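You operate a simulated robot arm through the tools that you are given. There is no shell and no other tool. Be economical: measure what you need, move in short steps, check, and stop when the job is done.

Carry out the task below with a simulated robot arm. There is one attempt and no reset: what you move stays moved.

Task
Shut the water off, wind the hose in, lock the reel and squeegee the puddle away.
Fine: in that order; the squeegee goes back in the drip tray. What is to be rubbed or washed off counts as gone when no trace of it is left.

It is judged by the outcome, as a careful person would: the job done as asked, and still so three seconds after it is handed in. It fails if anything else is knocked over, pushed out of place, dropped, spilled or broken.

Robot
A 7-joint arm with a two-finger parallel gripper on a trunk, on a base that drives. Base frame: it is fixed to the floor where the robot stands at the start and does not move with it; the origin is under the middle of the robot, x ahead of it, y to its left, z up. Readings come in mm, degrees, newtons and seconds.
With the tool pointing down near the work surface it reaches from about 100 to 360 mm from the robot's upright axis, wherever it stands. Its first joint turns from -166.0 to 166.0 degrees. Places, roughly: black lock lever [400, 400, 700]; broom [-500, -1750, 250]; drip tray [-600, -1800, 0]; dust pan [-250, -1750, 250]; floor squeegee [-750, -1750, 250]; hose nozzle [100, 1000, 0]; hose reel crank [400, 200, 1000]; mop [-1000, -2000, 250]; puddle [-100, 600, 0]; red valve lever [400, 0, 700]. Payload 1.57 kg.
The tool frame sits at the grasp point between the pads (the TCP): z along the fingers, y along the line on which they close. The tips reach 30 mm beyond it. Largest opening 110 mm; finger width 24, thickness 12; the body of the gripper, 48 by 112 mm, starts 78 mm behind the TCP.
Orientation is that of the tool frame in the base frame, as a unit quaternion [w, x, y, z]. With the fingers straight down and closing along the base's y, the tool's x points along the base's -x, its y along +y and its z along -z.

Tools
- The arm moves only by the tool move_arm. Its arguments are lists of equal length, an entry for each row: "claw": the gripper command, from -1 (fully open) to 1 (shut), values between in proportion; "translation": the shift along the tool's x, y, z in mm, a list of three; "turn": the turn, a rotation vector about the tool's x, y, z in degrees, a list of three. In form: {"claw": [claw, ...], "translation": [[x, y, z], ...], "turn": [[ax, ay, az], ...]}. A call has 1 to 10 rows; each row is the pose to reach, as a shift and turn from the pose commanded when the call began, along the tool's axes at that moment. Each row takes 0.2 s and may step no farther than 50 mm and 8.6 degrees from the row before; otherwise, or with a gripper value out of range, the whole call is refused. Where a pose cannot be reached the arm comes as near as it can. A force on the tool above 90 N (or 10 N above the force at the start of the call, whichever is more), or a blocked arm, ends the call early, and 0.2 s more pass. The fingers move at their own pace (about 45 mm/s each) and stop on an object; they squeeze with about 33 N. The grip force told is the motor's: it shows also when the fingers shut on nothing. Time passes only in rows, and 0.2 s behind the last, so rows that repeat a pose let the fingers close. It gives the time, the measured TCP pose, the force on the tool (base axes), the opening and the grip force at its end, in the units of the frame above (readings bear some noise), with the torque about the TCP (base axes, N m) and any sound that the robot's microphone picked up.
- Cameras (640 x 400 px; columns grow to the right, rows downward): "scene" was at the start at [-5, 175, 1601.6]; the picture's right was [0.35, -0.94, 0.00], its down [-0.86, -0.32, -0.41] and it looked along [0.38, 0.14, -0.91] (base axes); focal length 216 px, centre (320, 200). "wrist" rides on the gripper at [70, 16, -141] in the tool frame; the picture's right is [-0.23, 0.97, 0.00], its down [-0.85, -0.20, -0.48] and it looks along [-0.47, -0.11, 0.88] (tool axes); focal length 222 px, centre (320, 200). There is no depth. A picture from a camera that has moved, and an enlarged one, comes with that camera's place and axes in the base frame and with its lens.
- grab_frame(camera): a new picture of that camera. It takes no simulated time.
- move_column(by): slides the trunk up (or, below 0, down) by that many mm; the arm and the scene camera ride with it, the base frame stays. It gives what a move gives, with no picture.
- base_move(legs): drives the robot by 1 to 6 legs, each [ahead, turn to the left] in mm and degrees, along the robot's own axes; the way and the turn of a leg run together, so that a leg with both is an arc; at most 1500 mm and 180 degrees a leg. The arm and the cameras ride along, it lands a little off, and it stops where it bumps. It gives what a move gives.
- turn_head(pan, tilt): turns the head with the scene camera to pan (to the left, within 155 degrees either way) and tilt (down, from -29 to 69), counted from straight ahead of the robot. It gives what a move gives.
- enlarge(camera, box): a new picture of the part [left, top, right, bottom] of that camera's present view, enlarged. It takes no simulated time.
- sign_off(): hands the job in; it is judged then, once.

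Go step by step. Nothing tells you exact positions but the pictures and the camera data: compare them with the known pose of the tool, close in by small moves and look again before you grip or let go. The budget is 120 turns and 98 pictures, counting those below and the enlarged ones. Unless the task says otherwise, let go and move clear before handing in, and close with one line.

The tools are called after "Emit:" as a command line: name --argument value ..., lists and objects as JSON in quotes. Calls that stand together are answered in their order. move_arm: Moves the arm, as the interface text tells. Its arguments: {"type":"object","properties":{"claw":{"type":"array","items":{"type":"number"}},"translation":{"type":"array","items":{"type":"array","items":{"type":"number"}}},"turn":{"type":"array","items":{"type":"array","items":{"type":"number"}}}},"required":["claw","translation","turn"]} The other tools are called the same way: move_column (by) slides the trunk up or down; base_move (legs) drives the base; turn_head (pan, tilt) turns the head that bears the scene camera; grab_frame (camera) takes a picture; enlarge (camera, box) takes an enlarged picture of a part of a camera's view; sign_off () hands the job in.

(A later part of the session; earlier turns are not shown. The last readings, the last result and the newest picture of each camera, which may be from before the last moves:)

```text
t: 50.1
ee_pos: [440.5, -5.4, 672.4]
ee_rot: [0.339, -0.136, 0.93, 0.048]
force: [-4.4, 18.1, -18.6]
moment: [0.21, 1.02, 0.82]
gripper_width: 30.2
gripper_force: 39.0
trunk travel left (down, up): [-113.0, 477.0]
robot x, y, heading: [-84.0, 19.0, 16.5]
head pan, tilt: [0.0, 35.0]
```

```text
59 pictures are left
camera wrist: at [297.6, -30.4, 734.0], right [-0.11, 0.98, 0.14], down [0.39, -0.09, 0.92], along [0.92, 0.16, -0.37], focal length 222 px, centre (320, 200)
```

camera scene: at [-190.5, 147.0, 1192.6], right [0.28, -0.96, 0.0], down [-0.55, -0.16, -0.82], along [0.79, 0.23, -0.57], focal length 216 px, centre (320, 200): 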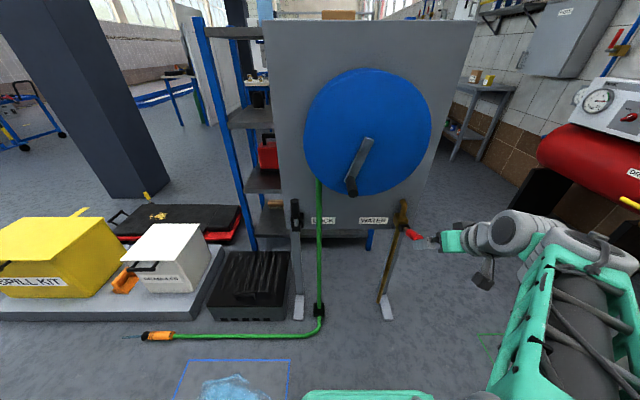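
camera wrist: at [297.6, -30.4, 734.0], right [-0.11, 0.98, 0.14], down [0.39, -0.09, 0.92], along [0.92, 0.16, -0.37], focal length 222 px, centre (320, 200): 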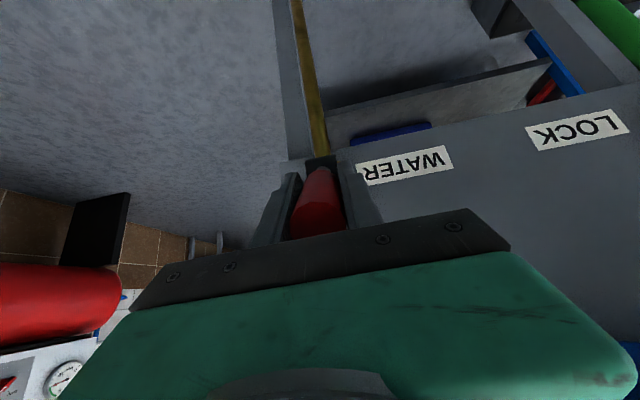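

Emit:
enlarge --camera "scene" --box '[380, 180, 450, 250]'

Emit:
enlarge --camera "wrist" --box '[250, 120, 390, 250]'

```text
5.71 times, centred on (415, 215) of scene
camera zoom: at [-103.2, 173.8, 1192.4], right [0.28, -0.96, 0.0], down [-0.55, -0.16, -0.82], along [0.79, 0.23, -0.57], focal length 1236 px, centre (-223, 114)
```

zoom: 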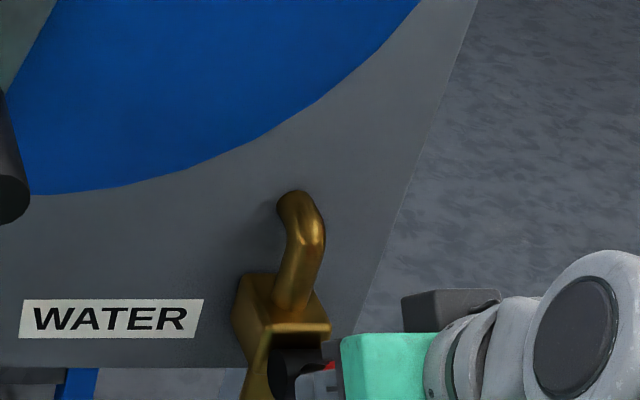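

```text
3.08 times, centred on (320, 185) of wrist
camera zoom: at [297.6, -30.4, 734.0], right [-0.11, 0.98, 0.14], down [0.39, -0.09, 0.92], along [0.92, 0.16, -0.37], focal length 684 px, centre (320, 246)
```

zoom: 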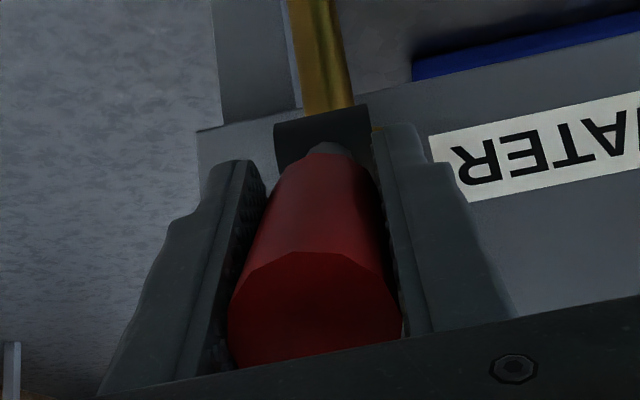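

The lever followed upward (tip now about z 693), so it was at its lower stop and shutting means up. I'll continue along the arc.

Emit:
move_arm --claw '[1, 1, 1, 1, 1, 1]' --translation '[[-7.4, 0, -1.3], [-15, 0, -1.9], [-22.6, 0, -2.1], [-30.1, 0, -1.4], [-37.6, 0, 0], [-44.9, 0, 1.8]]' --turn '[[0, 0, 0], [0, 0, 0], [0, 0, 0], [0, 0, 0], [0, 0, 0], [0, 0, 0]]'

Emit:
grab_frame --camera "wrist"

```text
t: 51.5
ee_pos: [473.7, 4.3, 702.0]
ee_rot: [0.341, -0.137, 0.929, 0.048]
force: [-18.3, 20.0, -6.0]
moment: [0.39, 1.05, 0.19]
gripper_width: 30.0
gripper_force: 39.4
trunk travel left (down, up): [-113.0, 477.0]
robot x, y, heading: [-86.1, 21.1, 16.2]
head pan, tilt: [0.0, 35.0]
```

```text
56 pictures are left
camera wrist: at [330.5, -20.6, 762.3], right [-0.11, 0.98, 0.14], down [0.39, -0.09, 0.92], along [0.92, 0.16, -0.37], focal length 222 px, centre (320, 200)
```

wrist: 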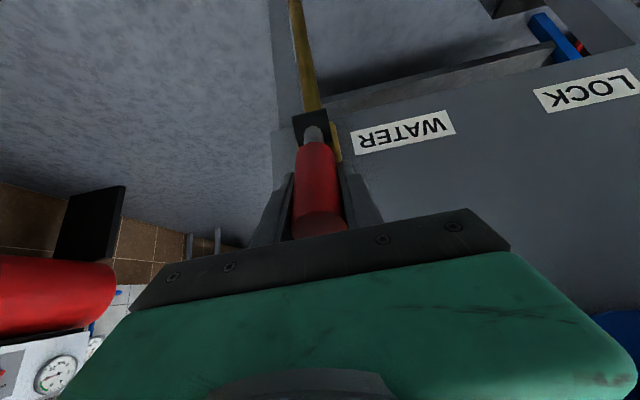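

Emit:
move_arm --claw '[1, 1, 1, 1, 1]' --translation '[[-7.2, 0, 2.6], [-14.2, 0, 5.9], [-20.9, 0, 9.7], [-27.2, 0, 14], [-33, 0, 18.9]]' --turn '[[0, 0, 0], [0, 0, 0], [0, 0, 0], [0, 0, 0], [0, 0, 0]]'

Emit:
grab_frame --camera "wrist"

```text
t: 52.7
ee_pos: [510.6, 15.9, 711.7]
ee_rot: [0.344, -0.137, 0.928, 0.047]
force: [-17.6, 22.3, 12.1]
moment: [-0.58, 0.96, -0.63]
gripper_width: 29.5
gripper_force: 39.3
trunk travel left (down, up): [-113.0, 477.0]
robot x, y, heading: [-84.0, 17.5, 16.7]
head pan, tilt: [0.0, 35.0]
```

```text
55 pictures are left
camera wrist: at [366.6, -9.8, 771.3], right [-0.11, 0.98, 0.14], down [0.38, -0.09, 0.92], along [0.92, 0.16, -0.36], focal length 222 px, centre (320, 200)
```

wrist: 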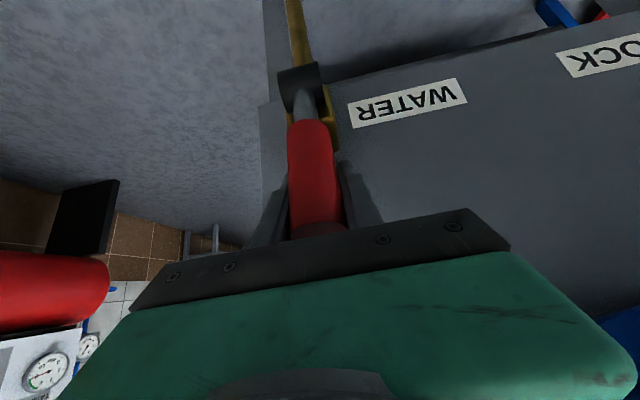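

Emit:
move_arm --claw '[1, 1, 1, 1]' --translation '[[-5.5, 0, 5.4], [-10.5, 0, 11.3], [-10.5, 0, 11.3], [-10.5, 0, 11.3]]' --turn '[[0, 0, 0], [0, 0, 0], [0, 0, 0], [0, 0, 0]]'

Emit:
enlarge --camera "wrist" --box '[240, 50, 400, 250]'

```text
t: 53.7
ee_pos: [526.0, 20.8, 708.9]
ee_rot: [0.344, -0.137, 0.928, 0.048]
force: [-12.1, 27.5, 24.9]
moment: [-0.6, 0.81, -0.97]
gripper_width: 29.6
gripper_force: 39.4
trunk travel left (down, up): [-113.0, 477.0]
robot x, y, heading: [-88.7, 18.9, 16.5]
head pan, tilt: [0.0, 35.0]
```

```text
2.00 times, centred on (320, 150) of wrist
camera zoom: at [381.3, -5.6, 769.0], right [-0.11, 0.98, 0.14], down [0.38, -0.09, 0.92], along [0.92, 0.16, -0.36], focal length 444 px, centre (320, 300)
```

zoom: 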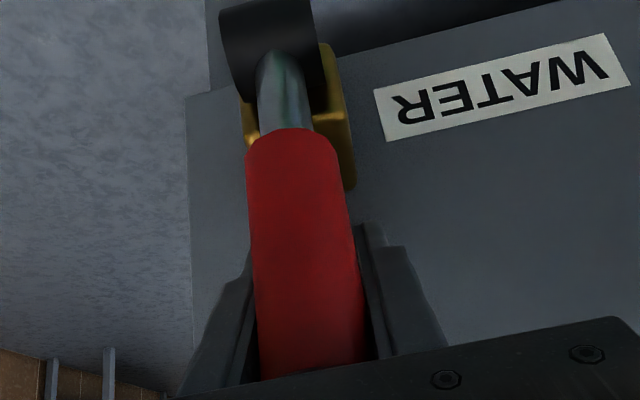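

Emit:
move_arm --claw '[-1, -1, -1, -1, -1, -1, -1, -1]' --translation '[[0, 0, 0], [0, 0, 0], [0, 0, 0], [0, 0, 0], [0, 0, -30], [0, 0, -70], [0, 0, -110], [0, 0, -150]]' --turn '[[0, 0, 0], [0, 0, 0], [0, 0, 0], [0, 0, 0], [0, 0, 0], [0, 0, 0], [0, 0, 0], [0, 0, 0]]'

Emit:
grab_frame --camera "wrist"

Emit:
grab_frame --camera "scene"

```text
t: 55.5
ee_pos: [430.8, -8.0, 819.9]
ee_rot: [0.341, -0.135, 0.929, 0.048]
force: [0.9, -0.1, 0.0]
moment: [0.0, 0.02, -0.01]
gripper_width: 110.0
gripper_force: 0.1
trunk travel left (down, up): [-113.0, 477.0]
robot x, y, heading: [-86.2, 12.6, 16.3]
head pan, tilt: [0.0, 35.0]
```

```text
53 pictures are left
camera wrist: at [288.2, -32.7, 880.4], right [-0.11, 0.98, 0.14], down [0.38, -0.09, 0.92], along [0.92, 0.16, -0.37], focal length 222 px, centre (320, 200)
```

wrist: 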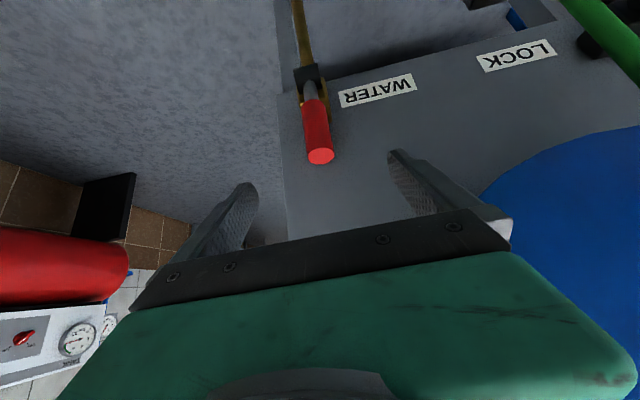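

```text
52 pictures are left
camera scene: at [-103.7, 173.2, 1192.6], right [0.28, -0.96, 0.0], down [-0.55, -0.16, -0.82], along [0.79, 0.23, -0.57], focal length 216 px, centre (320, 200)
```

scene: 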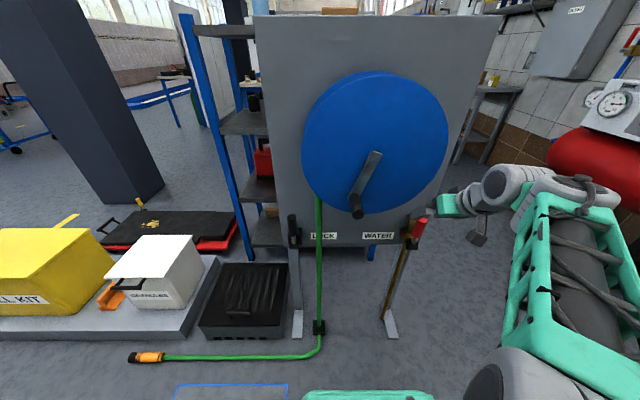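

The valve lever now stands at its upper stop, about 78°, matching the lock lever. Next is the crank, with its handle tip near [310,200,875] and pivot near [395,178,985]. I'll back off, raise the trunk and line the open fingers up in front of the handle.

Emit:
base_move --legs '[[-120, 0]]'

Emit:
move_column --by 150

Emit:
move_arm --claw '[-1, -1, -1, -1, -1, -1]' --translation '[[14, 39, 8], [29, 78, 17], [43, 117, 25], [58, 156, 34], [72, 195, 42], [86, 234, 51]]' --turn '[[0, 0, 0], [0, 0, 0], [0, 0, 0], [0, 0, 0], [0, 0, 0], [0, 0, 0]]'

Emit:
grab_frame --camera "wrist"

Emit:
grab_frame --camera "scene"

```text
t: 56.8
ee_pos: [315.8, -39.7, 820.0]
ee_rot: [0.341, -0.136, 0.929, 0.048]
force: [-0.4, 0.1, 0.4]
moment: [0.0, 0.01, 0.0]
gripper_width: 109.9
gripper_force: 0.1
trunk travel left (down, up): [-113.0, 477.0]
robot x, y, heading: [-201.4, -20.6, 16.5]
head pan, tilt: [0.0, 35.0]
```

```text
t: 58.5
ee_pos: [315.1, -40.2, 968.5]
ee_rot: [0.34, -0.137, 0.929, 0.048]
force: [0.1, -1.0, -0.1]
moment: [0.02, 0.02, 0.02]
gripper_width: 110.0
gripper_force: 0.1
trunk travel left (down, up): [-263.0, 327.0]
robot x, y, heading: [-198.3, -17.8, 16.2]
head pan, tilt: [0.0, 35.0]
```

```text
t: 59.9
ee_pos: [216.1, 176.1, 874.8]
ee_rot: [0.341, -0.136, 0.929, 0.048]
force: [0.7, -0.4, -0.2]
moment: [0.02, 0.0, -0.01]
gripper_width: 110.0
gripper_force: 0.0
trunk travel left (down, up): [-263.0, 327.0]
robot x, y, heading: [-203.8, -17.4, 16.3]
head pan, tilt: [0.0, 35.0]
```

```text
51 pictures are left
camera wrist: at [73.3, 150.7, 935.9], right [-0.11, 0.98, 0.14], down [0.38, -0.09, 0.92], along [0.92, 0.16, -0.37], focal length 222 px, centre (320, 200)
```

wrist: 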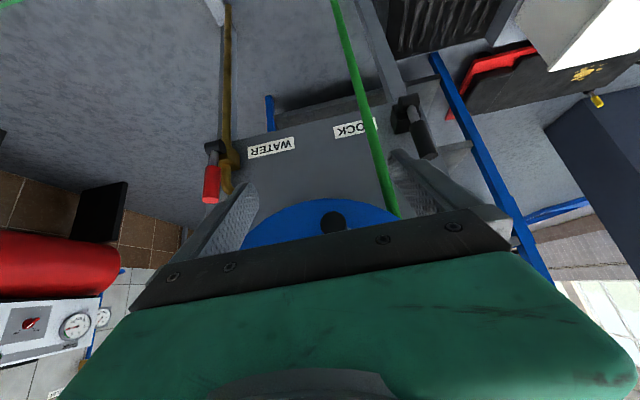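

```text
50 pictures are left
camera scene: at [-219.0, 137.4, 1342.7], right [0.28, -0.96, 0.0], down [-0.55, -0.16, -0.82], along [0.79, 0.23, -0.57], focal length 216 px, centre (320, 200)
```

scene: 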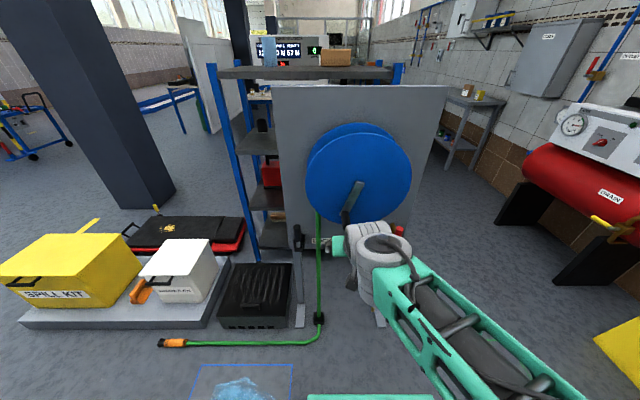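

The handle tip is centred laterally and about 7 mm below the TCP. I'll correct the height, drive forward so the fingers straddle it, and check.

Emit:
move_arm --claw '[-1]' --translation '[[4, 0, 5]]' --turn '[[0, 0, 0]]'

Emit:
base_move --legs '[[120, 0]]'

Emit:
grab_frame --camera "wrist"

Emit:
enlarge --camera "scene" --box '[280, 150, 440, 270]'

```text
t: 60.3
ee_pos: [217.1, 175.5, 870.2]
ee_rot: [0.341, -0.136, 0.929, 0.048]
force: [0.3, 1.1, -0.4]
moment: [-0.01, 0.0, 0.0]
gripper_width: 109.9
gripper_force: 0.1
trunk travel left (down, up): [-263.0, 327.0]
robot x, y, heading: [-201.0, -17.0, 16.2]
head pan, tilt: [0.0, 35.0]
```

```text
t: 61.5
ee_pos: [333.8, 208.9, 868.5]
ee_rot: [0.342, -0.135, 0.929, 0.048]
force: [-0.4, 0.2, 0.0]
moment: [0.01, 0.0, 0.04]
gripper_width: 109.9
gripper_force: 0.0
trunk travel left (down, up): [-263.0, 327.0]
robot x, y, heading: [-86.4, 15.9, 16.2]
head pan, tilt: [0.0, 35.0]
```

```text
49 pictures are left
camera wrist: at [190.4, 183.2, 929.7], right [-0.11, 0.98, 0.14], down [0.38, -0.09, 0.92], along [0.92, 0.16, -0.37], focal length 222 px, centre (320, 200)
```

wrist: 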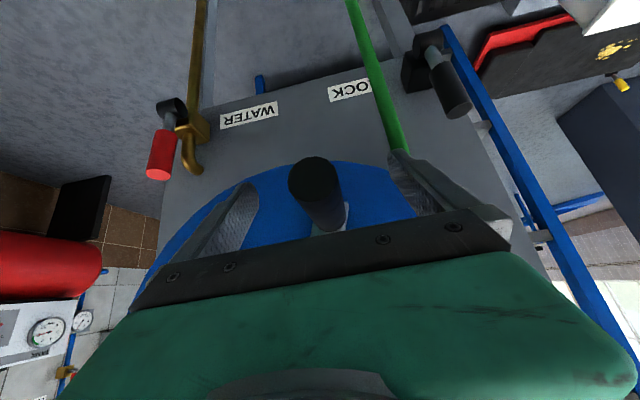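

```text
3.33 times, centred on (360, 210) of scene
camera zoom: at [-103.2, 171.2, 1342.6], right [0.28, -0.96, 0.0], down [-0.55, -0.16, -0.82], along [0.79, 0.23, -0.57], focal length 721 px, centre (187, 167)
```

zoom: 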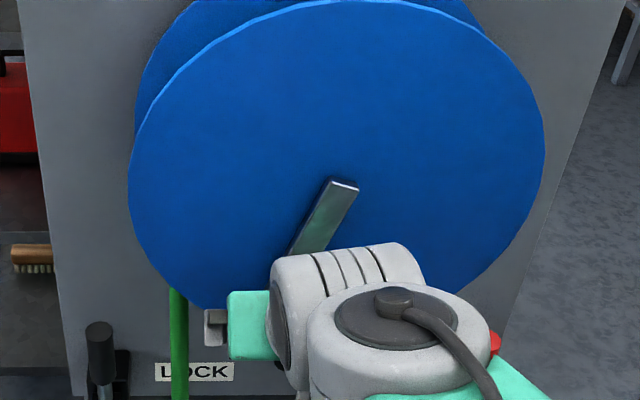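

The handle is between the fingers with TCP about 36 mm past its tip, and it should turn left then up (clockwise from here) to wind in. I'll close and try the first 30° of the arc.

Emit:
move_arm --claw '[1, 1, 1, 1, 1, 1, 1]' --translation '[[0, 0, 0], [0, 0, 0], [0, 0, 0], [0, 0, 0], [0, 0, 0], [0, 0, 0], [0, 0, 0]]' --turn '[[0, 0, 0], [0, 0, 0], [0, 0, 0], [0, 0, 0], [0, 0, 0], [0, 0, 0], [0, 0, 0]]'

Emit:
move_arm --claw '[1, 1, 1, 1]' --translation '[[-4.5, 14.9, -5.3], [-10.3, 28.7, -12.2], [-17.3, 41.1, -20.4], [-25.3, 51.9, -29.9]]' --turn '[[0, 0, 0], [0, 0, 0], [0, 0, 0], [0, 0, 0]]'

Emit:
grab_frame --camera "wrist"

Emit:
grab_frame --camera "scene"

```text
t: 63.1
ee_pos: [332.5, 209.6, 868.5]
ee_rot: [0.341, -0.137, 0.929, 0.048]
force: [-1.3, 5.0, -2.0]
moment: [-0.07, -0.27, -0.38]
gripper_width: 27.5
gripper_force: 34.8
trunk travel left (down, up): [-263.0, 327.0]
robot x, y, heading: [-81.2, 16.6, 16.0]
head pan, tilt: [0.0, 35.0]
```

```text
t: 64.2
ee_pos: [319.2, 257.3, 908.5]
ee_rot: [0.341, -0.135, 0.929, 0.048]
force: [3.2, -5.1, -2.1]
moment: [0.43, -0.74, 0.57]
gripper_width: 27.8
gripper_force: 38.2
trunk travel left (down, up): [-263.0, 327.0]
robot x, y, heading: [-82.9, 19.6, 16.2]
head pan, tilt: [0.0, 35.0]
```

```text
47 pictures are left
camera wrist: at [175.8, 231.8, 969.0], right [-0.11, 0.98, 0.14], down [0.38, -0.09, 0.92], along [0.92, 0.16, -0.37], focal length 222 px, centre (320, 200)
```

wrist: 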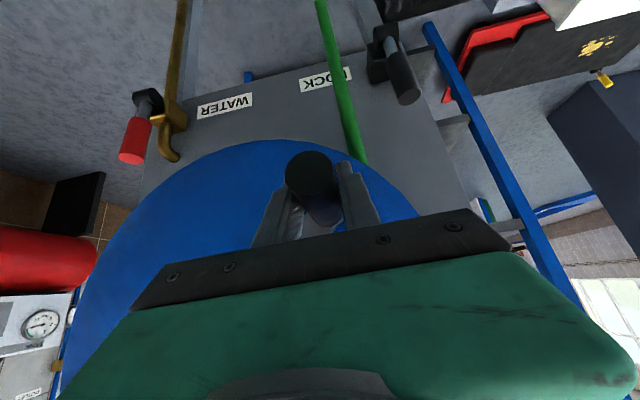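

```text
46 pictures are left
camera scene: at [-102.7, 170.7, 1342.8], right [0.28, -0.96, 0.0], down [-0.55, -0.16, -0.82], along [0.79, 0.23, -0.57], focal length 216 px, centre (320, 200)
```

scene: 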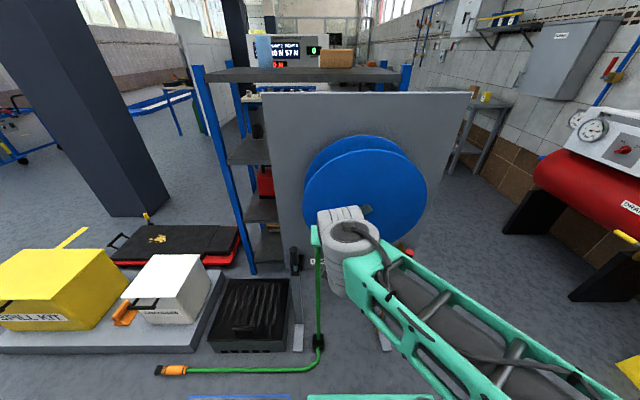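

Forces are low and the nozzle has already crept about 50 mm toward the guide, so the direction is right. I'll continue cranking.

Emit:
move_arm --claw '[1, 1, 1, 1, 1, 1, 1, 1]' --translation '[[-16.1, 14.4, -19], [-33.9, 22.3, -40], [-52.5, 23.4, -62], [-70.7, 17.4, -83.4], [-87.4, 4.8, -103.1], [-101.6, -13.7, -119.9], [-112.5, -37, -132.7], [-119.5, -63.7, -141]]' --turn '[[0, 0, 0], [0, 0, 0], [0, 0, 0], [0, 0, 0], [0, 0, 0], [0, 0, 0], [0, 0, 0], [0, 0, 0]]'

Emit:
grab_frame --camera "wrist"

Emit:
grab_frame --camera "scene"

```text
t: 66.0
ee_pos: [336.1, 195.9, 1092.3]
ee_rot: [0.34, -0.134, 0.93, 0.045]
force: [-2.2, -3.3, 2.6]
moment: [0.09, -0.51, 0.62]
gripper_width: 27.3
gripper_force: 37.6
trunk travel left (down, up): [-263.0, 327.0]
robot x, y, heading: [-88.4, 18.0, 16.4]
head pan, tilt: [0.0, 35.0]
```

```text
45 pictures are left
camera wrist: at [192.8, 171.7, 1153.5], right [-0.11, 0.98, 0.14], down [0.39, -0.09, 0.92], along [0.92, 0.15, -0.37], focal length 222 px, centre (320, 200)
```

wrist: 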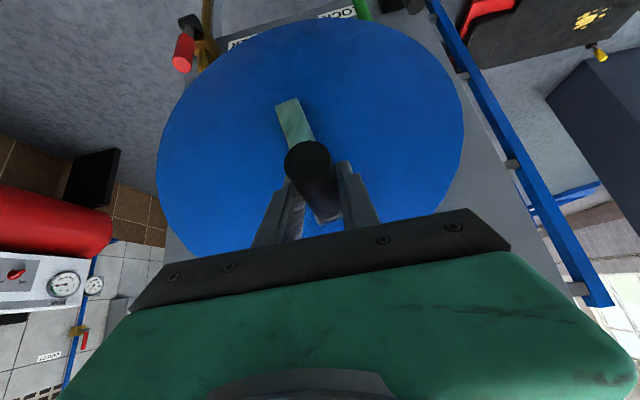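

```text
44 pictures are left
camera scene: at [-103.3, 171.2, 1342.4], right [0.28, -0.96, 0.0], down [-0.55, -0.16, -0.82], along [0.79, 0.23, -0.57], focal length 216 px, centre (320, 200)
```

scene: 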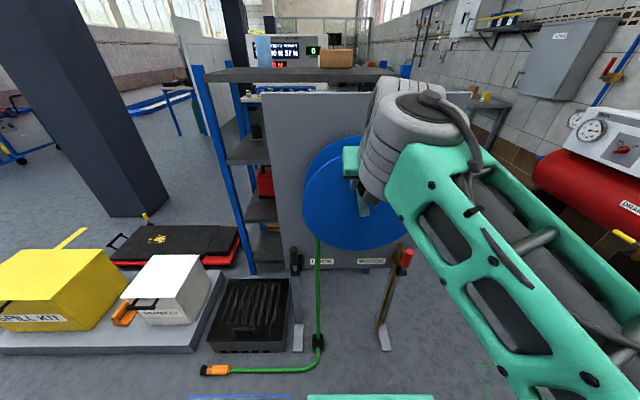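

Cranking works, with about 112° pulling in roughly 230 mm and 450–540 mm of hose left on the floor. I'll continue about 160°.

Emit:
move_arm --claw '[1, 1, 1, 1, 1, 1, 1, 1, 1, 1]' --translation '[[-2.6, -32.6, -3], [0.8, -65, 0.9], [9.7, -94.8, 11.4], [23.6, -119.6, 27.9], [41.4, -137.4, 48.8], [61.7, -147, 72.8], [82.9, -147.6, 97.8], [103.4, -139.1, 122], [121.6, -122.2, 143.5], [136.1, -98.2, 160.6]]' --turn '[[0, 0, 0], [0, 0, 0], [0, 0, 0], [0, 0, 0], [0, 0, 0], [0, 0, 0], [0, 0, 0], [0, 0, 0], [0, 0, 0], [0, 0, 0]]'

Emit:
grab_frame --camera "scene"

```text
t: 68.2
ee_pos: [362.7, 100.1, 878.1]
ee_rot: [0.338, -0.134, 0.93, 0.047]
force: [-2.9, 17.1, 20.0]
moment: [-0.49, -0.39, 0.34]
gripper_width: 27.4
gripper_force: 38.3
trunk travel left (down, up): [-263.0, 327.0]
robot x, y, heading: [-88.5, 16.2, 16.3]
head pan, tilt: [0.0, 35.0]
```

```text
43 pictures are left
camera scene: at [-105.5, 173.3, 1342.3], right [0.28, -0.96, 0.0], down [-0.55, -0.16, -0.82], along [0.79, 0.23, -0.57], focal length 216 px, centre (320, 200)
```

scene: 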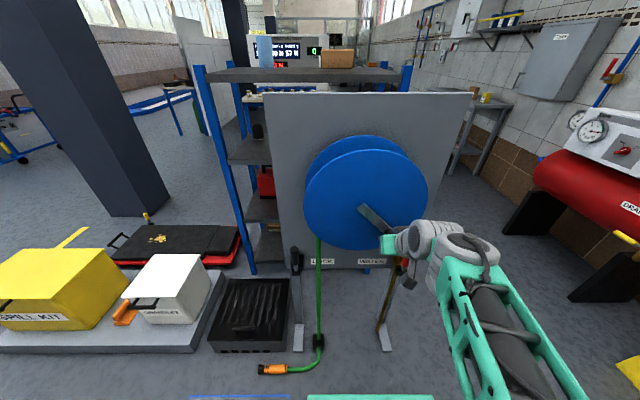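

The nozzle is about 200 mm from the guide, and I'll crank on roughly 100°, pulling the arc in slightly.

Emit:
move_arm --claw '[1, 1, 1, 1, 1, 1, 1, 1]' --translation '[[7.5, 24, 8.8], [11.4, 49.4, 13.4], [11.4, 76.6, 13.5], [8.3, 102.4, 9.8], [1.6, 126.5, 1.9], [-8.5, 147.6, -10.1], [-21.4, 164.7, -25.2], [-36.4, 176.8, -43]]' --turn '[[0, 0, 0], [0, 0, 0], [0, 0, 0], [0, 0, 0], [0, 0, 0], [0, 0, 0], [0, 0, 0], [0, 0, 0]]'

Emit:
grab_frame --camera "scene"

```text
t: 69.2
ee_pos: [343.8, 175.9, 865.0]
ee_rot: [0.34, -0.112, 0.933, 0.034]
force: [19.6, -47.2, -4.3]
moment: [0.36, -0.55, 1.46]
gripper_width: 29.1
gripper_force: 39.2
trunk travel left (down, up): [-263.0, 327.0]
robot x, y, heading: [-87.0, 16.4, 15.3]
head pan, tilt: [0.0, 35.0]
stopped in row 4: the force on the tool passed its limit at 95 N (the readings are from after the stop); the commanded pose is now the measured one
```

```text
42 pictures are left
camera scene: at [-98.2, 167.7, 1343.8], right [0.26, -0.97, 0.0], down [-0.56, -0.15, -0.82], along [0.79, 0.22, -0.57], focal length 216 px, centre (320, 200)
```

scene: 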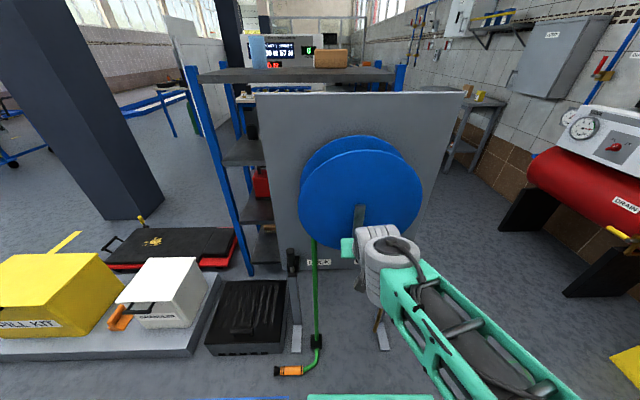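

The crank came hard against a stop with the nozzle right at the guide. I'll check the hose before letting go.

Emit:
enlarge --camera "scene" --box '[240, 220, 420, 390]'

Emit:
enlarge --camera "wrist" --box '[160, 20, 480, 240]'

```text
2.35 times, centred on (330, 305) of scene
camera zoom: at [-98.2, 167.7, 1343.8], right [0.26, -0.97, 0.0], down [-0.56, -0.15, -0.82], along [0.79, 0.22, -0.57], focal length 509 px, centre (296, -47)
```

zoom: 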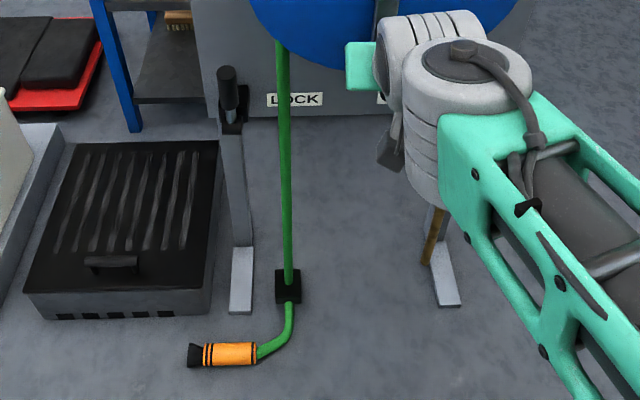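

```text
1.82 times, centred on (320, 130) of wrist
camera zoom: at [200.0, 158.1, 927.4], right [-0.06, 0.99, 0.13], down [0.38, -0.1, 0.92], along [0.92, 0.1, -0.37], focal length 404 px, centre (320, 327)
```

zoom: 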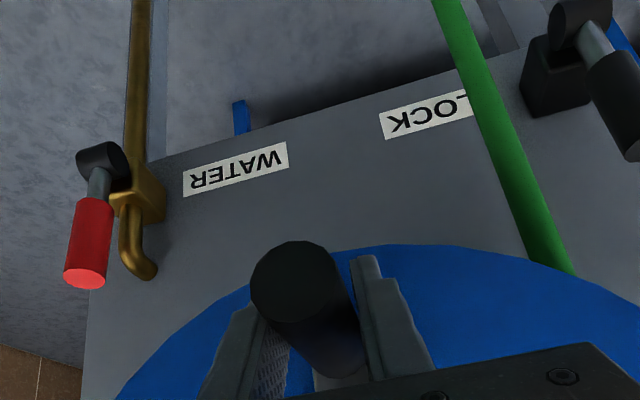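

The nozzle sits just below the guide and the resistance is purely tangential, so the hose is fully in. I'll ease off, release and back straight out.

Emit:
move_arm --claw '[1, -1, -1, -1, -1, -1]' --translation '[[0, 0, 0], [0, 0, 0], [0, 0, 0], [0, 0, 0], [0, 0, 0], [0, 0, 0]]' --turn '[[0, 0, 0], [0, 0, 0], [0, 0, 0], [0, 0, 0], [0, 0, 0], [0, 0, 0]]'

Emit:
base_move --legs '[[-150, 0]]'

Emit:
grab_frame --camera "scene"

Emit:
grab_frame --camera "wrist"

```text
t: 70.5
ee_pos: [341.0, 183.6, 865.4]
ee_rot: [0.34, -0.12, 0.932, 0.038]
force: [0.9, -0.5, 0.0]
moment: [0.0, -0.02, 0.01]
gripper_width: 110.0
gripper_force: 0.0
trunk travel left (down, up): [-263.0, 327.0]
robot x, y, heading: [-86.0, 15.1, 15.6]
head pan, tilt: [0.0, 35.0]
```

```text
t: 71.9
ee_pos: [192.6, 144.1, 865.5]
ee_rot: [0.34, -0.12, 0.932, 0.037]
force: [-0.6, -0.1, -0.9]
moment: [-0.07, 0.02, -0.02]
gripper_width: 110.0
gripper_force: 0.1
trunk travel left (down, up): [-263.0, 327.0]
robot x, y, heading: [-234.5, -23.6, 15.7]
head pan, tilt: [0.0, 35.0]
```

```text
39 pictures are left
camera scene: at [-248.5, 130.7, 1342.6], right [0.27, -0.96, 0.0], down [-0.55, -0.15, -0.82], along [0.79, 0.22, -0.57], focal length 216 px, centre (320, 200)
```

scene: 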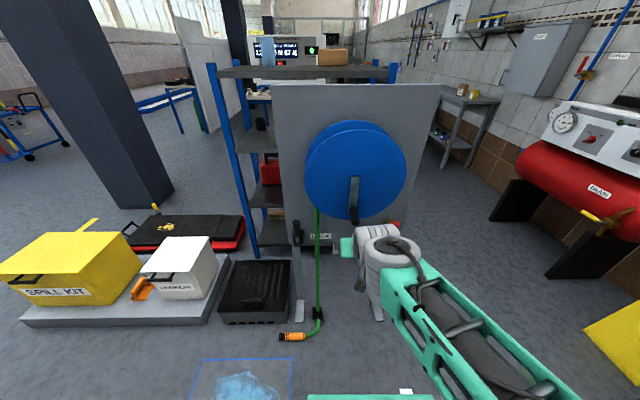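

```text
38 pictures are left
camera wrist: at [50.2, 123.4, 927.4], right [-0.07, 0.99, 0.13], down [0.38, -0.1, 0.92], along [0.92, 0.12, -0.37], focal length 222 px, centre (320, 200)
```

wrist: 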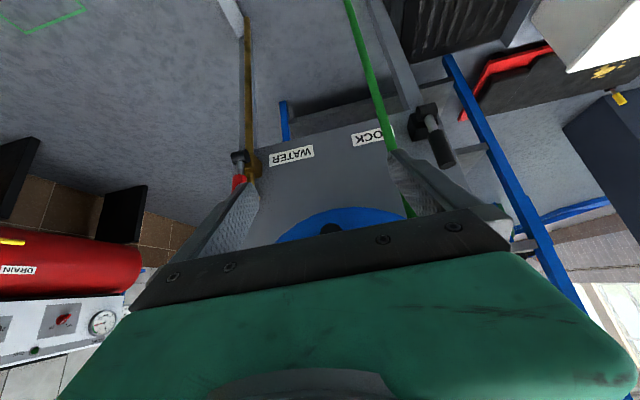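

The hose is in and the crank stays put. Now the lock lever, whose tip is near [383,409,749]. I'll shift left, lower and approach it.

Emit:
move_arm --claw '[-1, -1, -1, -1, -1]' --translation '[[0, 41, 0], [0, 82, 0], [0, 123, 0], [0, 164, 0], [0, 205, 0]]' --turn '[[0, 0, 0], [0, 0, 0], [0, 0, 0], [0, 0, 0], [0, 0, 0]]'

Emit:
move_column --by -80

Emit:
base_move --legs '[[110, 0]]'

Emit:
grab_frame --camera "wrist"

Emit:
grab_frame --camera "scene"

```text
t: 73.1
ee_pos: [140.4, 342.0, 865.7]
ee_rot: [0.34, -0.119, 0.932, 0.037]
force: [-0.5, -0.2, 0.3]
moment: [0.04, 0.02, 0.04]
gripper_width: 109.9
gripper_force: 0.1
trunk travel left (down, up): [-263.0, 327.0]
robot x, y, heading: [-234.9, -21.7, 15.8]
head pan, tilt: [0.0, 35.0]
```

```text
t: 74.3
ee_pos: [142.0, 342.3, 785.1]
ee_rot: [0.34, -0.121, 0.932, 0.038]
force: [-0.2, 0.9, 0.2]
moment: [0.01, -0.02, -0.01]
gripper_width: 109.8
gripper_force: 0.1
trunk travel left (down, up): [-183.0, 407.0]
robot x, y, heading: [-235.6, -28.6, 15.9]
head pan, tilt: [0.0, 35.0]
```

```text
t: 75.5
ee_pos: [248.7, 369.5, 784.4]
ee_rot: [0.34, -0.118, 0.932, 0.037]
force: [0.5, 0.5, 0.5]
moment: [-0.01, 0.01, 0.03]
gripper_width: 110.1
gripper_force: 0.1
trunk travel left (down, up): [-183.0, 407.0]
robot x, y, heading: [-130.2, 4.9, 15.3]
head pan, tilt: [0.0, 35.0]
```

```text
37 pictures are left
camera wrist: at [105.4, 349.9, 846.4], right [-0.07, 0.99, 0.13], down [0.38, -0.1, 0.92], along [0.92, 0.12, -0.37], focal length 222 px, centre (320, 200)
```

wrist: 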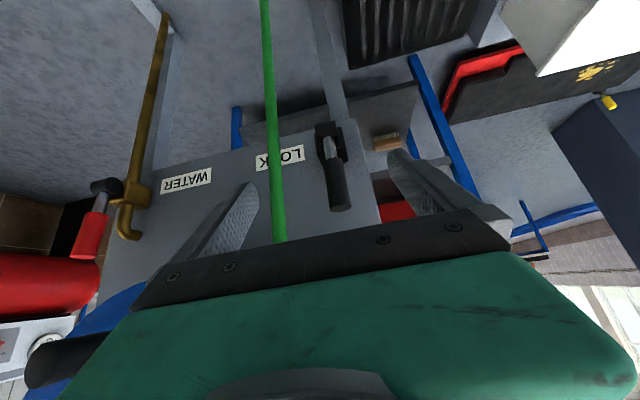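

```text
36 pictures are left
camera scene: at [-142.3, 160.2, 1262.6], right [0.27, -0.96, 0.0], down [-0.55, -0.15, -0.82], along [0.79, 0.22, -0.57], focal length 216 px, centre (320, 200)
```

scene: 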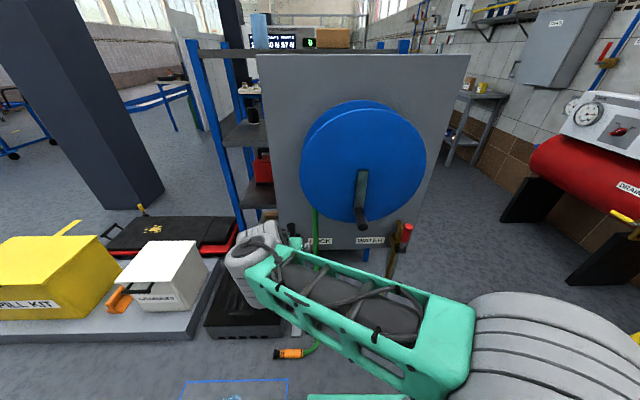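

Emit:
base_move --legs '[[90, 0]]'

Emit:
grab_frame --camera "wrist"

```text
t: 76.6
ee_pos: [335.3, 392.8, 784.5]
ee_rot: [0.34, -0.119, 0.932, 0.038]
force: [0.6, -0.7, 0.3]
moment: [-0.01, 0.0, -0.02]
gripper_width: 110.0
gripper_force: 0.0
trunk travel left (down, up): [-183.0, 407.0]
robot x, y, heading: [-38.4, 28.0, 15.5]
head pan, tilt: [0.0, 35.0]
```

```text
35 pictures are left
camera wrist: at [191.9, 374.4, 846.4], right [-0.07, 0.99, 0.13], down [0.38, -0.1, 0.92], along [0.92, 0.12, -0.37], focal length 222 px, centre (320, 200)
```

wrist: 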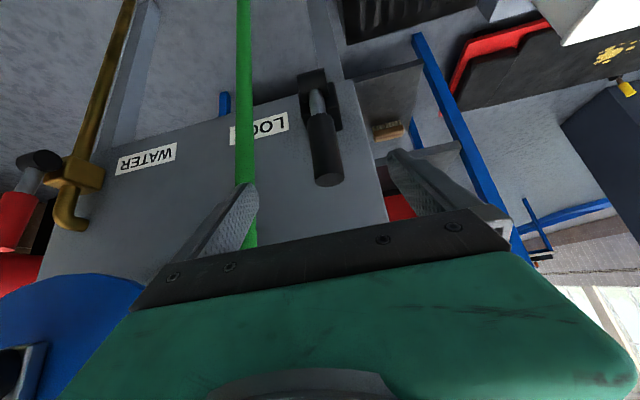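

Emit:
move_arm --claw '[-0.45, -0.45, -0.45, -0.45]' --translation '[[0, 7, 0], [0, 7, 25], [0, 7, 55], [-1, 7, 81]]' --turn '[[0, 0, 0], [0, 0, 0], [0, 0, 0], [0, 0, 0]]'

Emit:
grab_frame --camera "wrist"

```text
t: 77.6
ee_pos: [385.5, 413.2, 724.4]
ee_rot: [0.34, -0.119, 0.932, 0.036]
force: [-0.1, -0.2, 0.7]
moment: [0.01, 0.0, -0.01]
gripper_width: 79.9
gripper_force: 0.0
trunk travel left (down, up): [-183.0, 407.0]
robot x, y, heading: [-37.7, 29.0, 15.5]
head pan, tilt: [0.0, 35.0]
```

```text
34 pictures are left
camera wrist: at [242.0, 393.0, 785.8], right [-0.07, 0.99, 0.13], down [0.38, -0.1, 0.92], along [0.92, 0.12, -0.37], focal length 222 px, centre (320, 200)
```

wrist: 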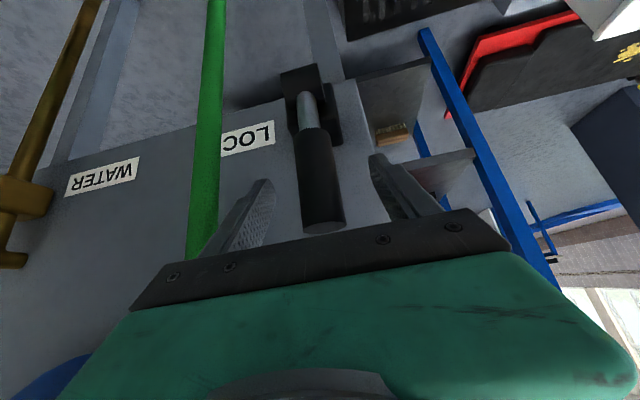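

The lock grip is between the pads, so I'll close and swing it outward and down along its arc.

Emit:
move_arm --claw '[1, 1, 1, 1, 1]' --translation '[[0, 0, 0], [0, 0, 0], [0, 0, 0], [0, 0, 0], [0, 0, 0]]' --turn '[[0, 0, 0], [0, 0, 0], [0, 0, 0], [0, 0, 0], [0, 0, 0]]'

Emit:
move_arm --claw '[1, 1, 1, 1, 1, 1]' --translation '[[8.6, 0, -3.9], [17.4, 0, -7.1], [26.5, 0, -9.4], [35.8, 0, -10.9], [45.2, 0, -11.7], [54.6, 0, -11.7]]' --turn '[[0, 0, 0], [0, 0, 0], [0, 0, 0], [0, 0, 0], [0, 0, 0], [0, 0, 0]]'

Emit:
grab_frame --camera "wrist"

```text
t: 78.8
ee_pos: [384.4, 412.3, 724.0]
ee_rot: [0.34, -0.119, 0.932, 0.037]
force: [0.5, -1.2, -1.4]
moment: [0.99, 0.23, 0.0]
gripper_width: 30.2
gripper_force: 32.5
trunk travel left (down, up): [-183.0, 407.0]
robot x, y, heading: [-40.3, 31.1, 15.7]
head pan, tilt: [0.0, 35.0]
```

```text
t: 80.2
ee_pos: [337.4, 397.7, 696.6]
ee_rot: [0.341, -0.119, 0.932, 0.037]
force: [6.4, -9.8, 19.1]
moment: [1.19, -0.76, 0.24]
gripper_width: 30.3
gripper_force: 39.1
trunk travel left (down, up): [-183.0, 407.0]
robot x, y, heading: [-39.3, 26.4, 15.7]
head pan, tilt: [0.0, 35.0]
```

```text
33 pictures are left
camera wrist: at [193.7, 379.3, 759.3], right [-0.07, 0.99, 0.13], down [0.38, -0.1, 0.92], along [0.92, 0.12, -0.37], focal length 222 px, centre (320, 200)
```

wrist: 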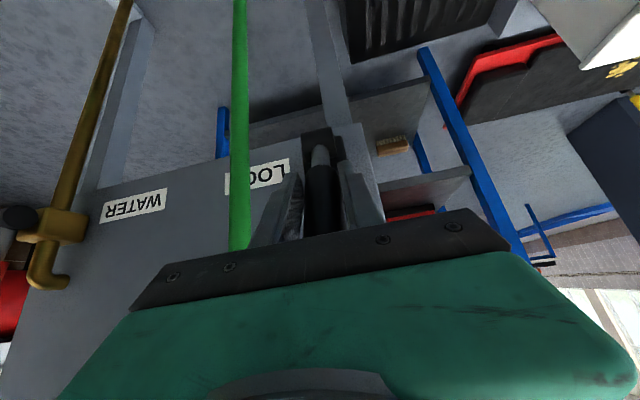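

Emit:
move_arm --claw '[1, 1, 1, 1, 1, 1]' --translation '[[9.3, 0, 0.9], [18.6, 0, 2.6], [27.7, 0, 5.2], [36.5, 0, 8.5], [44.9, 0, 12.5], [53, 0, 17.3]]' --turn '[[0, 0, 0], [0, 0, 0], [0, 0, 0], [0, 0, 0], [0, 0, 0], [0, 0, 0]]'

Emit:
grab_frame --camera "wrist"

```text
t: 81.6
ee_pos: [307.8, 392.6, 649.4]
ee_rot: [0.339, -0.12, 0.932, 0.037]
force: [-0.9, 0.8, 0.6]
moment: [-0.01, -0.02, -0.02]
gripper_width: 0.3
gripper_force: 21.0
trunk travel left (down, up): [-183.0, 407.0]
robot x, y, heading: [-38.0, 27.2, 15.6]
head pan, tilt: [0.0, 35.0]
```

```text
32 pictures are left
camera wrist: at [164.3, 373.3, 710.5], right [-0.07, 0.99, 0.13], down [0.38, -0.1, 0.92], along [0.92, 0.12, -0.37], focal length 222 px, centre (320, 200)
```

wrist: 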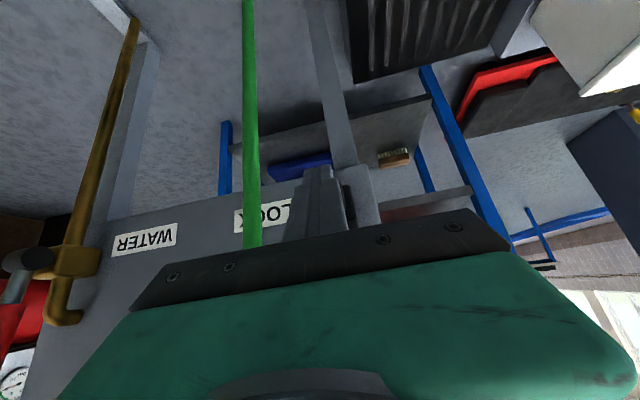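

The grip slipped off, so I'll check where the lock lever is now.

Emit:
enlarge --camera "scene" --box '[220, 200, 360, 320]'

Emit:
move_arm --claw '[-0.3, -0.3, -0.3]' --translation '[[10, 0, -40], [15, 0, -80], [20, 0, -110]]' --turn '[[0, 0, 0], [0, 0, 0], [0, 0, 0]]'

Emit:
grab_frame --camera "wrist"

```text
3.33 times, centred on (290, 260) of scene
camera zoom: at [-55.3, 184.1, 1262.6], right [0.27, -0.96, 0.0], down [-0.55, -0.15, -0.82], along [0.79, 0.22, -0.57], focal length 721 px, centre (420, 0)
```

zoom: 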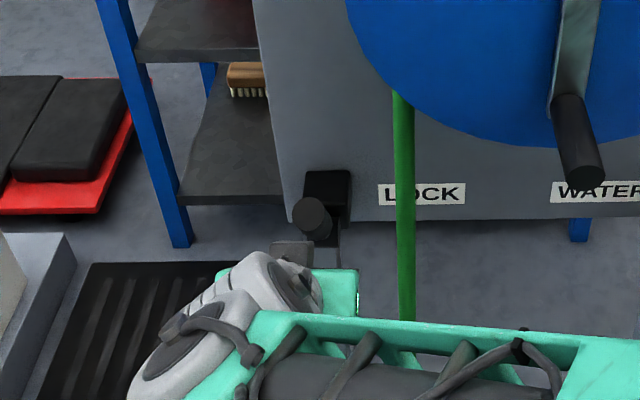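

```text
t: 82.4
ee_pos: [226.7, 373.2, 722.2]
ee_rot: [0.339, -0.119, 0.932, 0.036]
force: [-0.3, -0.9, 0.0]
moment: [0.01, 0.01, -0.02]
gripper_width: 68.1
gripper_force: 0.1
trunk travel left (down, up): [-183.0, 407.0]
robot x, y, heading: [-37.8, 28.5, 15.5]
head pan, tilt: [0.0, 35.0]
```

```text
30 pictures are left
camera wrist: at [82.6, 354.2, 783.4], right [-0.07, 0.99, 0.13], down [0.38, -0.1, 0.92], along [0.92, 0.12, -0.37], focal length 222 px, centre (320, 200)
```

wrist: 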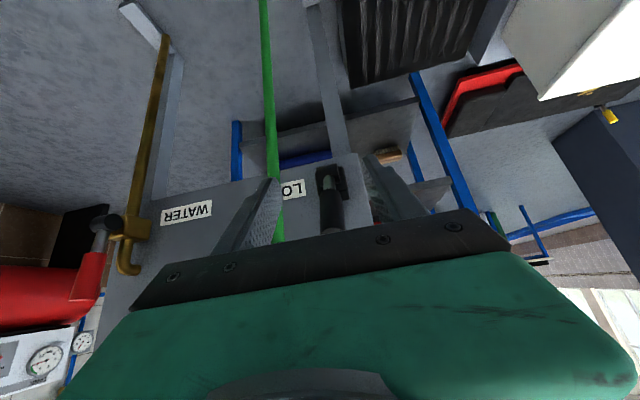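

The lever is partway down, at about 54°. I'll put the closed fingers behind it, on the panel side, and pull it out and down.

Emit:
move_arm --claw '[1, 1, 1, 1, 1, 1, 1, 1]' --translation '[[-30, -2, -20], [-65, -2, -30], [-100, -2, -25], [-128, -2, -6], [-128, -2, 0], [-128, -2, 30], [-128, -2, 65], [-128, -2, 100]]' --turn '[[0, 0, 0], [0, 0, 0], [0, 0, 0], [0, 0, 0], [0, 0, 0], [0, 0, 0], [0, 0, 0], [0, 0, 0]]'

Emit:
enlarge --camera "wrist" --box '[200, 50, 460, 250]'

```text
t: 84.2
ee_pos: [385.1, 412.5, 727.5]
ee_rot: [0.34, -0.119, 0.932, 0.037]
force: [-0.6, 0.2, -0.1]
moment: [-0.01, 0.02, -0.01]
gripper_width: 0.0
gripper_force: 21.3
trunk travel left (down, up): [-183.0, 407.0]
robot x, y, heading: [-40.1, 29.4, 15.5]
head pan, tilt: [0.0, 35.0]
```

```text
2.00 times, centred on (330, 150) of wrist
camera zoom: at [241.6, 393.1, 789.2], right [-0.07, 0.99, 0.13], down [0.38, -0.1, 0.92], along [0.92, 0.12, -0.37], focal length 444 px, centre (300, 300)
```

zoom: 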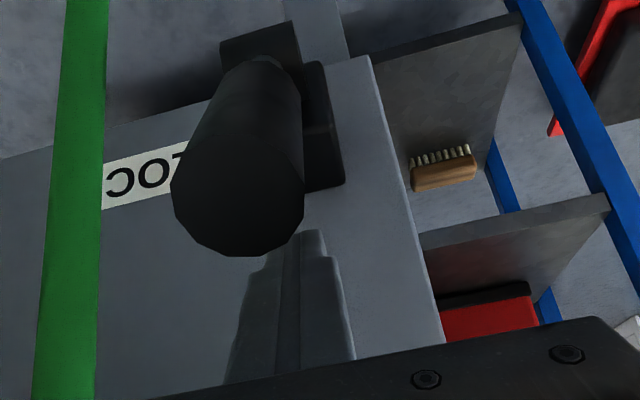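

Emit:
move_arm --claw '[1, 1, 1, 1, 1, 1, 1, 1, 1, 1]' --translation '[[9.1, -4, -2], [17.6, -5, -4.3], [26.1, -5, -6.1], [34.8, -5, -7.2], [43.5, -5, -7], [52.1, -5, -6.6], [60.7, -5, -5.5], [69, -5, -3.8], [77.1, -5, -1.1], [85.9, -5, 2.3]]' --turn '[[0, 0, 0], [0, 0, 0], [0, 0, 0], [0, 0, 0], [0, 0, 0], [0, 0, 0], [0, 0, 0], [0, 0, 0], [0, 0, 0], [0, 0, 0]]'

Emit:
enlarge --camera "wrist" --box '[200, 50, 460, 250]'

```text
t: 86.4
ee_pos: [336.1, 396.2, 693.0]
ee_rot: [0.36, -0.107, 0.925, 0.052]
force: [1.2, 1.9, 12.6]
moment: [0.07, -0.19, 0.03]
gripper_width: 0.0
gripper_force: 21.2
trunk travel left (down, up): [-183.0, 407.0]
robot x, y, heading: [-44.1, 31.8, 15.4]
head pan, tilt: [0.0, 35.0]
stopped in row 10: the force on the tool passed its limit at 95 N (the readings are from after the stop); the commanded pose is now the measured one
```

```text
2.00 times, centred on (330, 150) of wrist
camera zoom: at [189.2, 375.9, 748.3], right [-0.06, 0.98, 0.17], down [0.35, -0.14, 0.93], along [0.94, 0.12, -0.33], focal length 444 px, centre (300, 300)
```

zoom: 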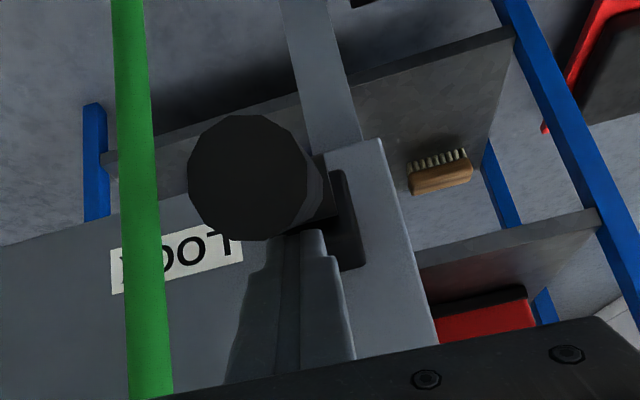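

The lever met a firm stop at about 25°, the mirror of the valve's range. I'll retract and verify.

Emit:
move_arm --claw '[1, 1, 1, 1]' --translation '[[-8, 0, -30], [-10, 0, -70], [-10, 0, -110], [-10, 0, -150]]' --turn '[[0, 0, 0], [0, 0, 0], [0, 0, 0], [0, 0, 0]]'

Emit:
base_move --legs '[[-200, 0]]'

Emit:
grab_frame --camera "scene"

Emit:
grab_frame --camera "wrist"

```text
t: 87.4
ee_pos: [243.4, 369.3, 808.6]
ee_rot: [0.358, -0.107, 0.926, 0.048]
force: [-0.5, 0.0, -0.1]
moment: [-0.03, 0.03, 0.0]
gripper_width: 0.0
gripper_force: 21.7
trunk travel left (down, up): [-183.0, 407.0]
robot x, y, heading: [-39.7, 27.1, 15.1]
head pan, tilt: [0.0, 35.0]
```

```text
t: 89.0
ee_pos: [51.8, 318.8, 809.0]
ee_rot: [0.357, -0.108, 0.927, 0.049]
force: [-0.7, 0.9, -0.2]
moment: [-0.01, -0.02, 0.02]
gripper_width: 0.0
gripper_force: 21.6
trunk travel left (down, up): [-183.0, 407.0]
robot x, y, heading: [-233.2, -23.0, 15.3]
head pan, tilt: [0.0, 35.0]
```

```text
27 pictures are left
camera scene: at [-245.2, 132.3, 1262.6], right [0.26, -0.96, 0.0], down [-0.55, -0.15, -0.82], along [0.79, 0.22, -0.57], focal length 216 px, centre (320, 200)
```

scene: 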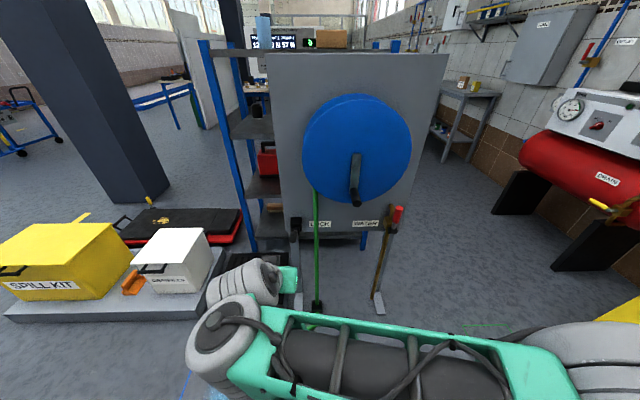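

```text
26 pictures are left
camera wrist: at [-94.1, 298.8, 864.1], right [-0.06, 0.98, 0.17], down [0.35, -0.13, 0.93], along [0.93, 0.12, -0.34], focal length 222 px, centre (320, 200)
```

wrist: 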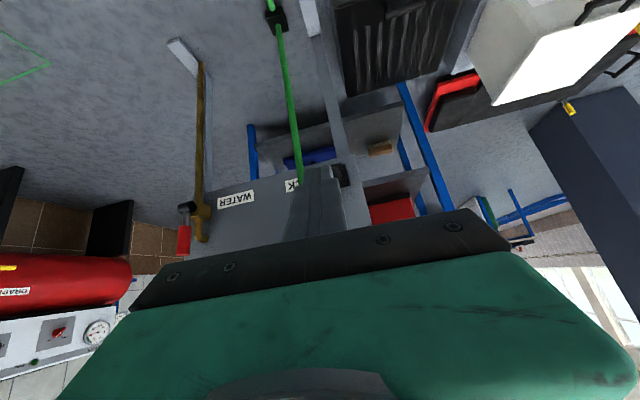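

Emit:
enlarge --camera "scene" --box '[270, 190, 420, 270]'

```text
4.27 times, centred on (345, 230) of scene
camera zoom: at [-245.2, 132.3, 1262.6], right [0.26, -0.96, 0.0], down [-0.55, -0.15, -0.82], along [0.79, 0.22, -0.57], focal length 923 px, centre (213, 72)
```

zoom: 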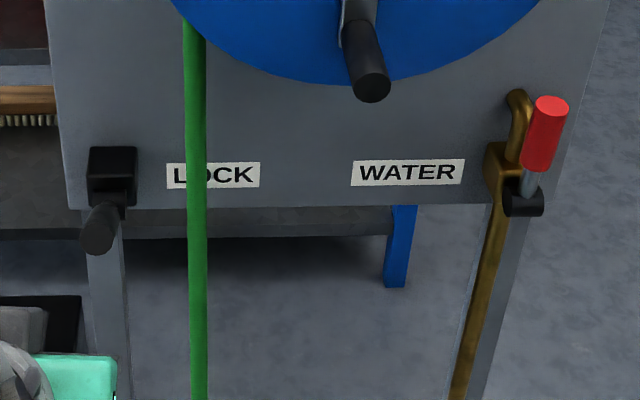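

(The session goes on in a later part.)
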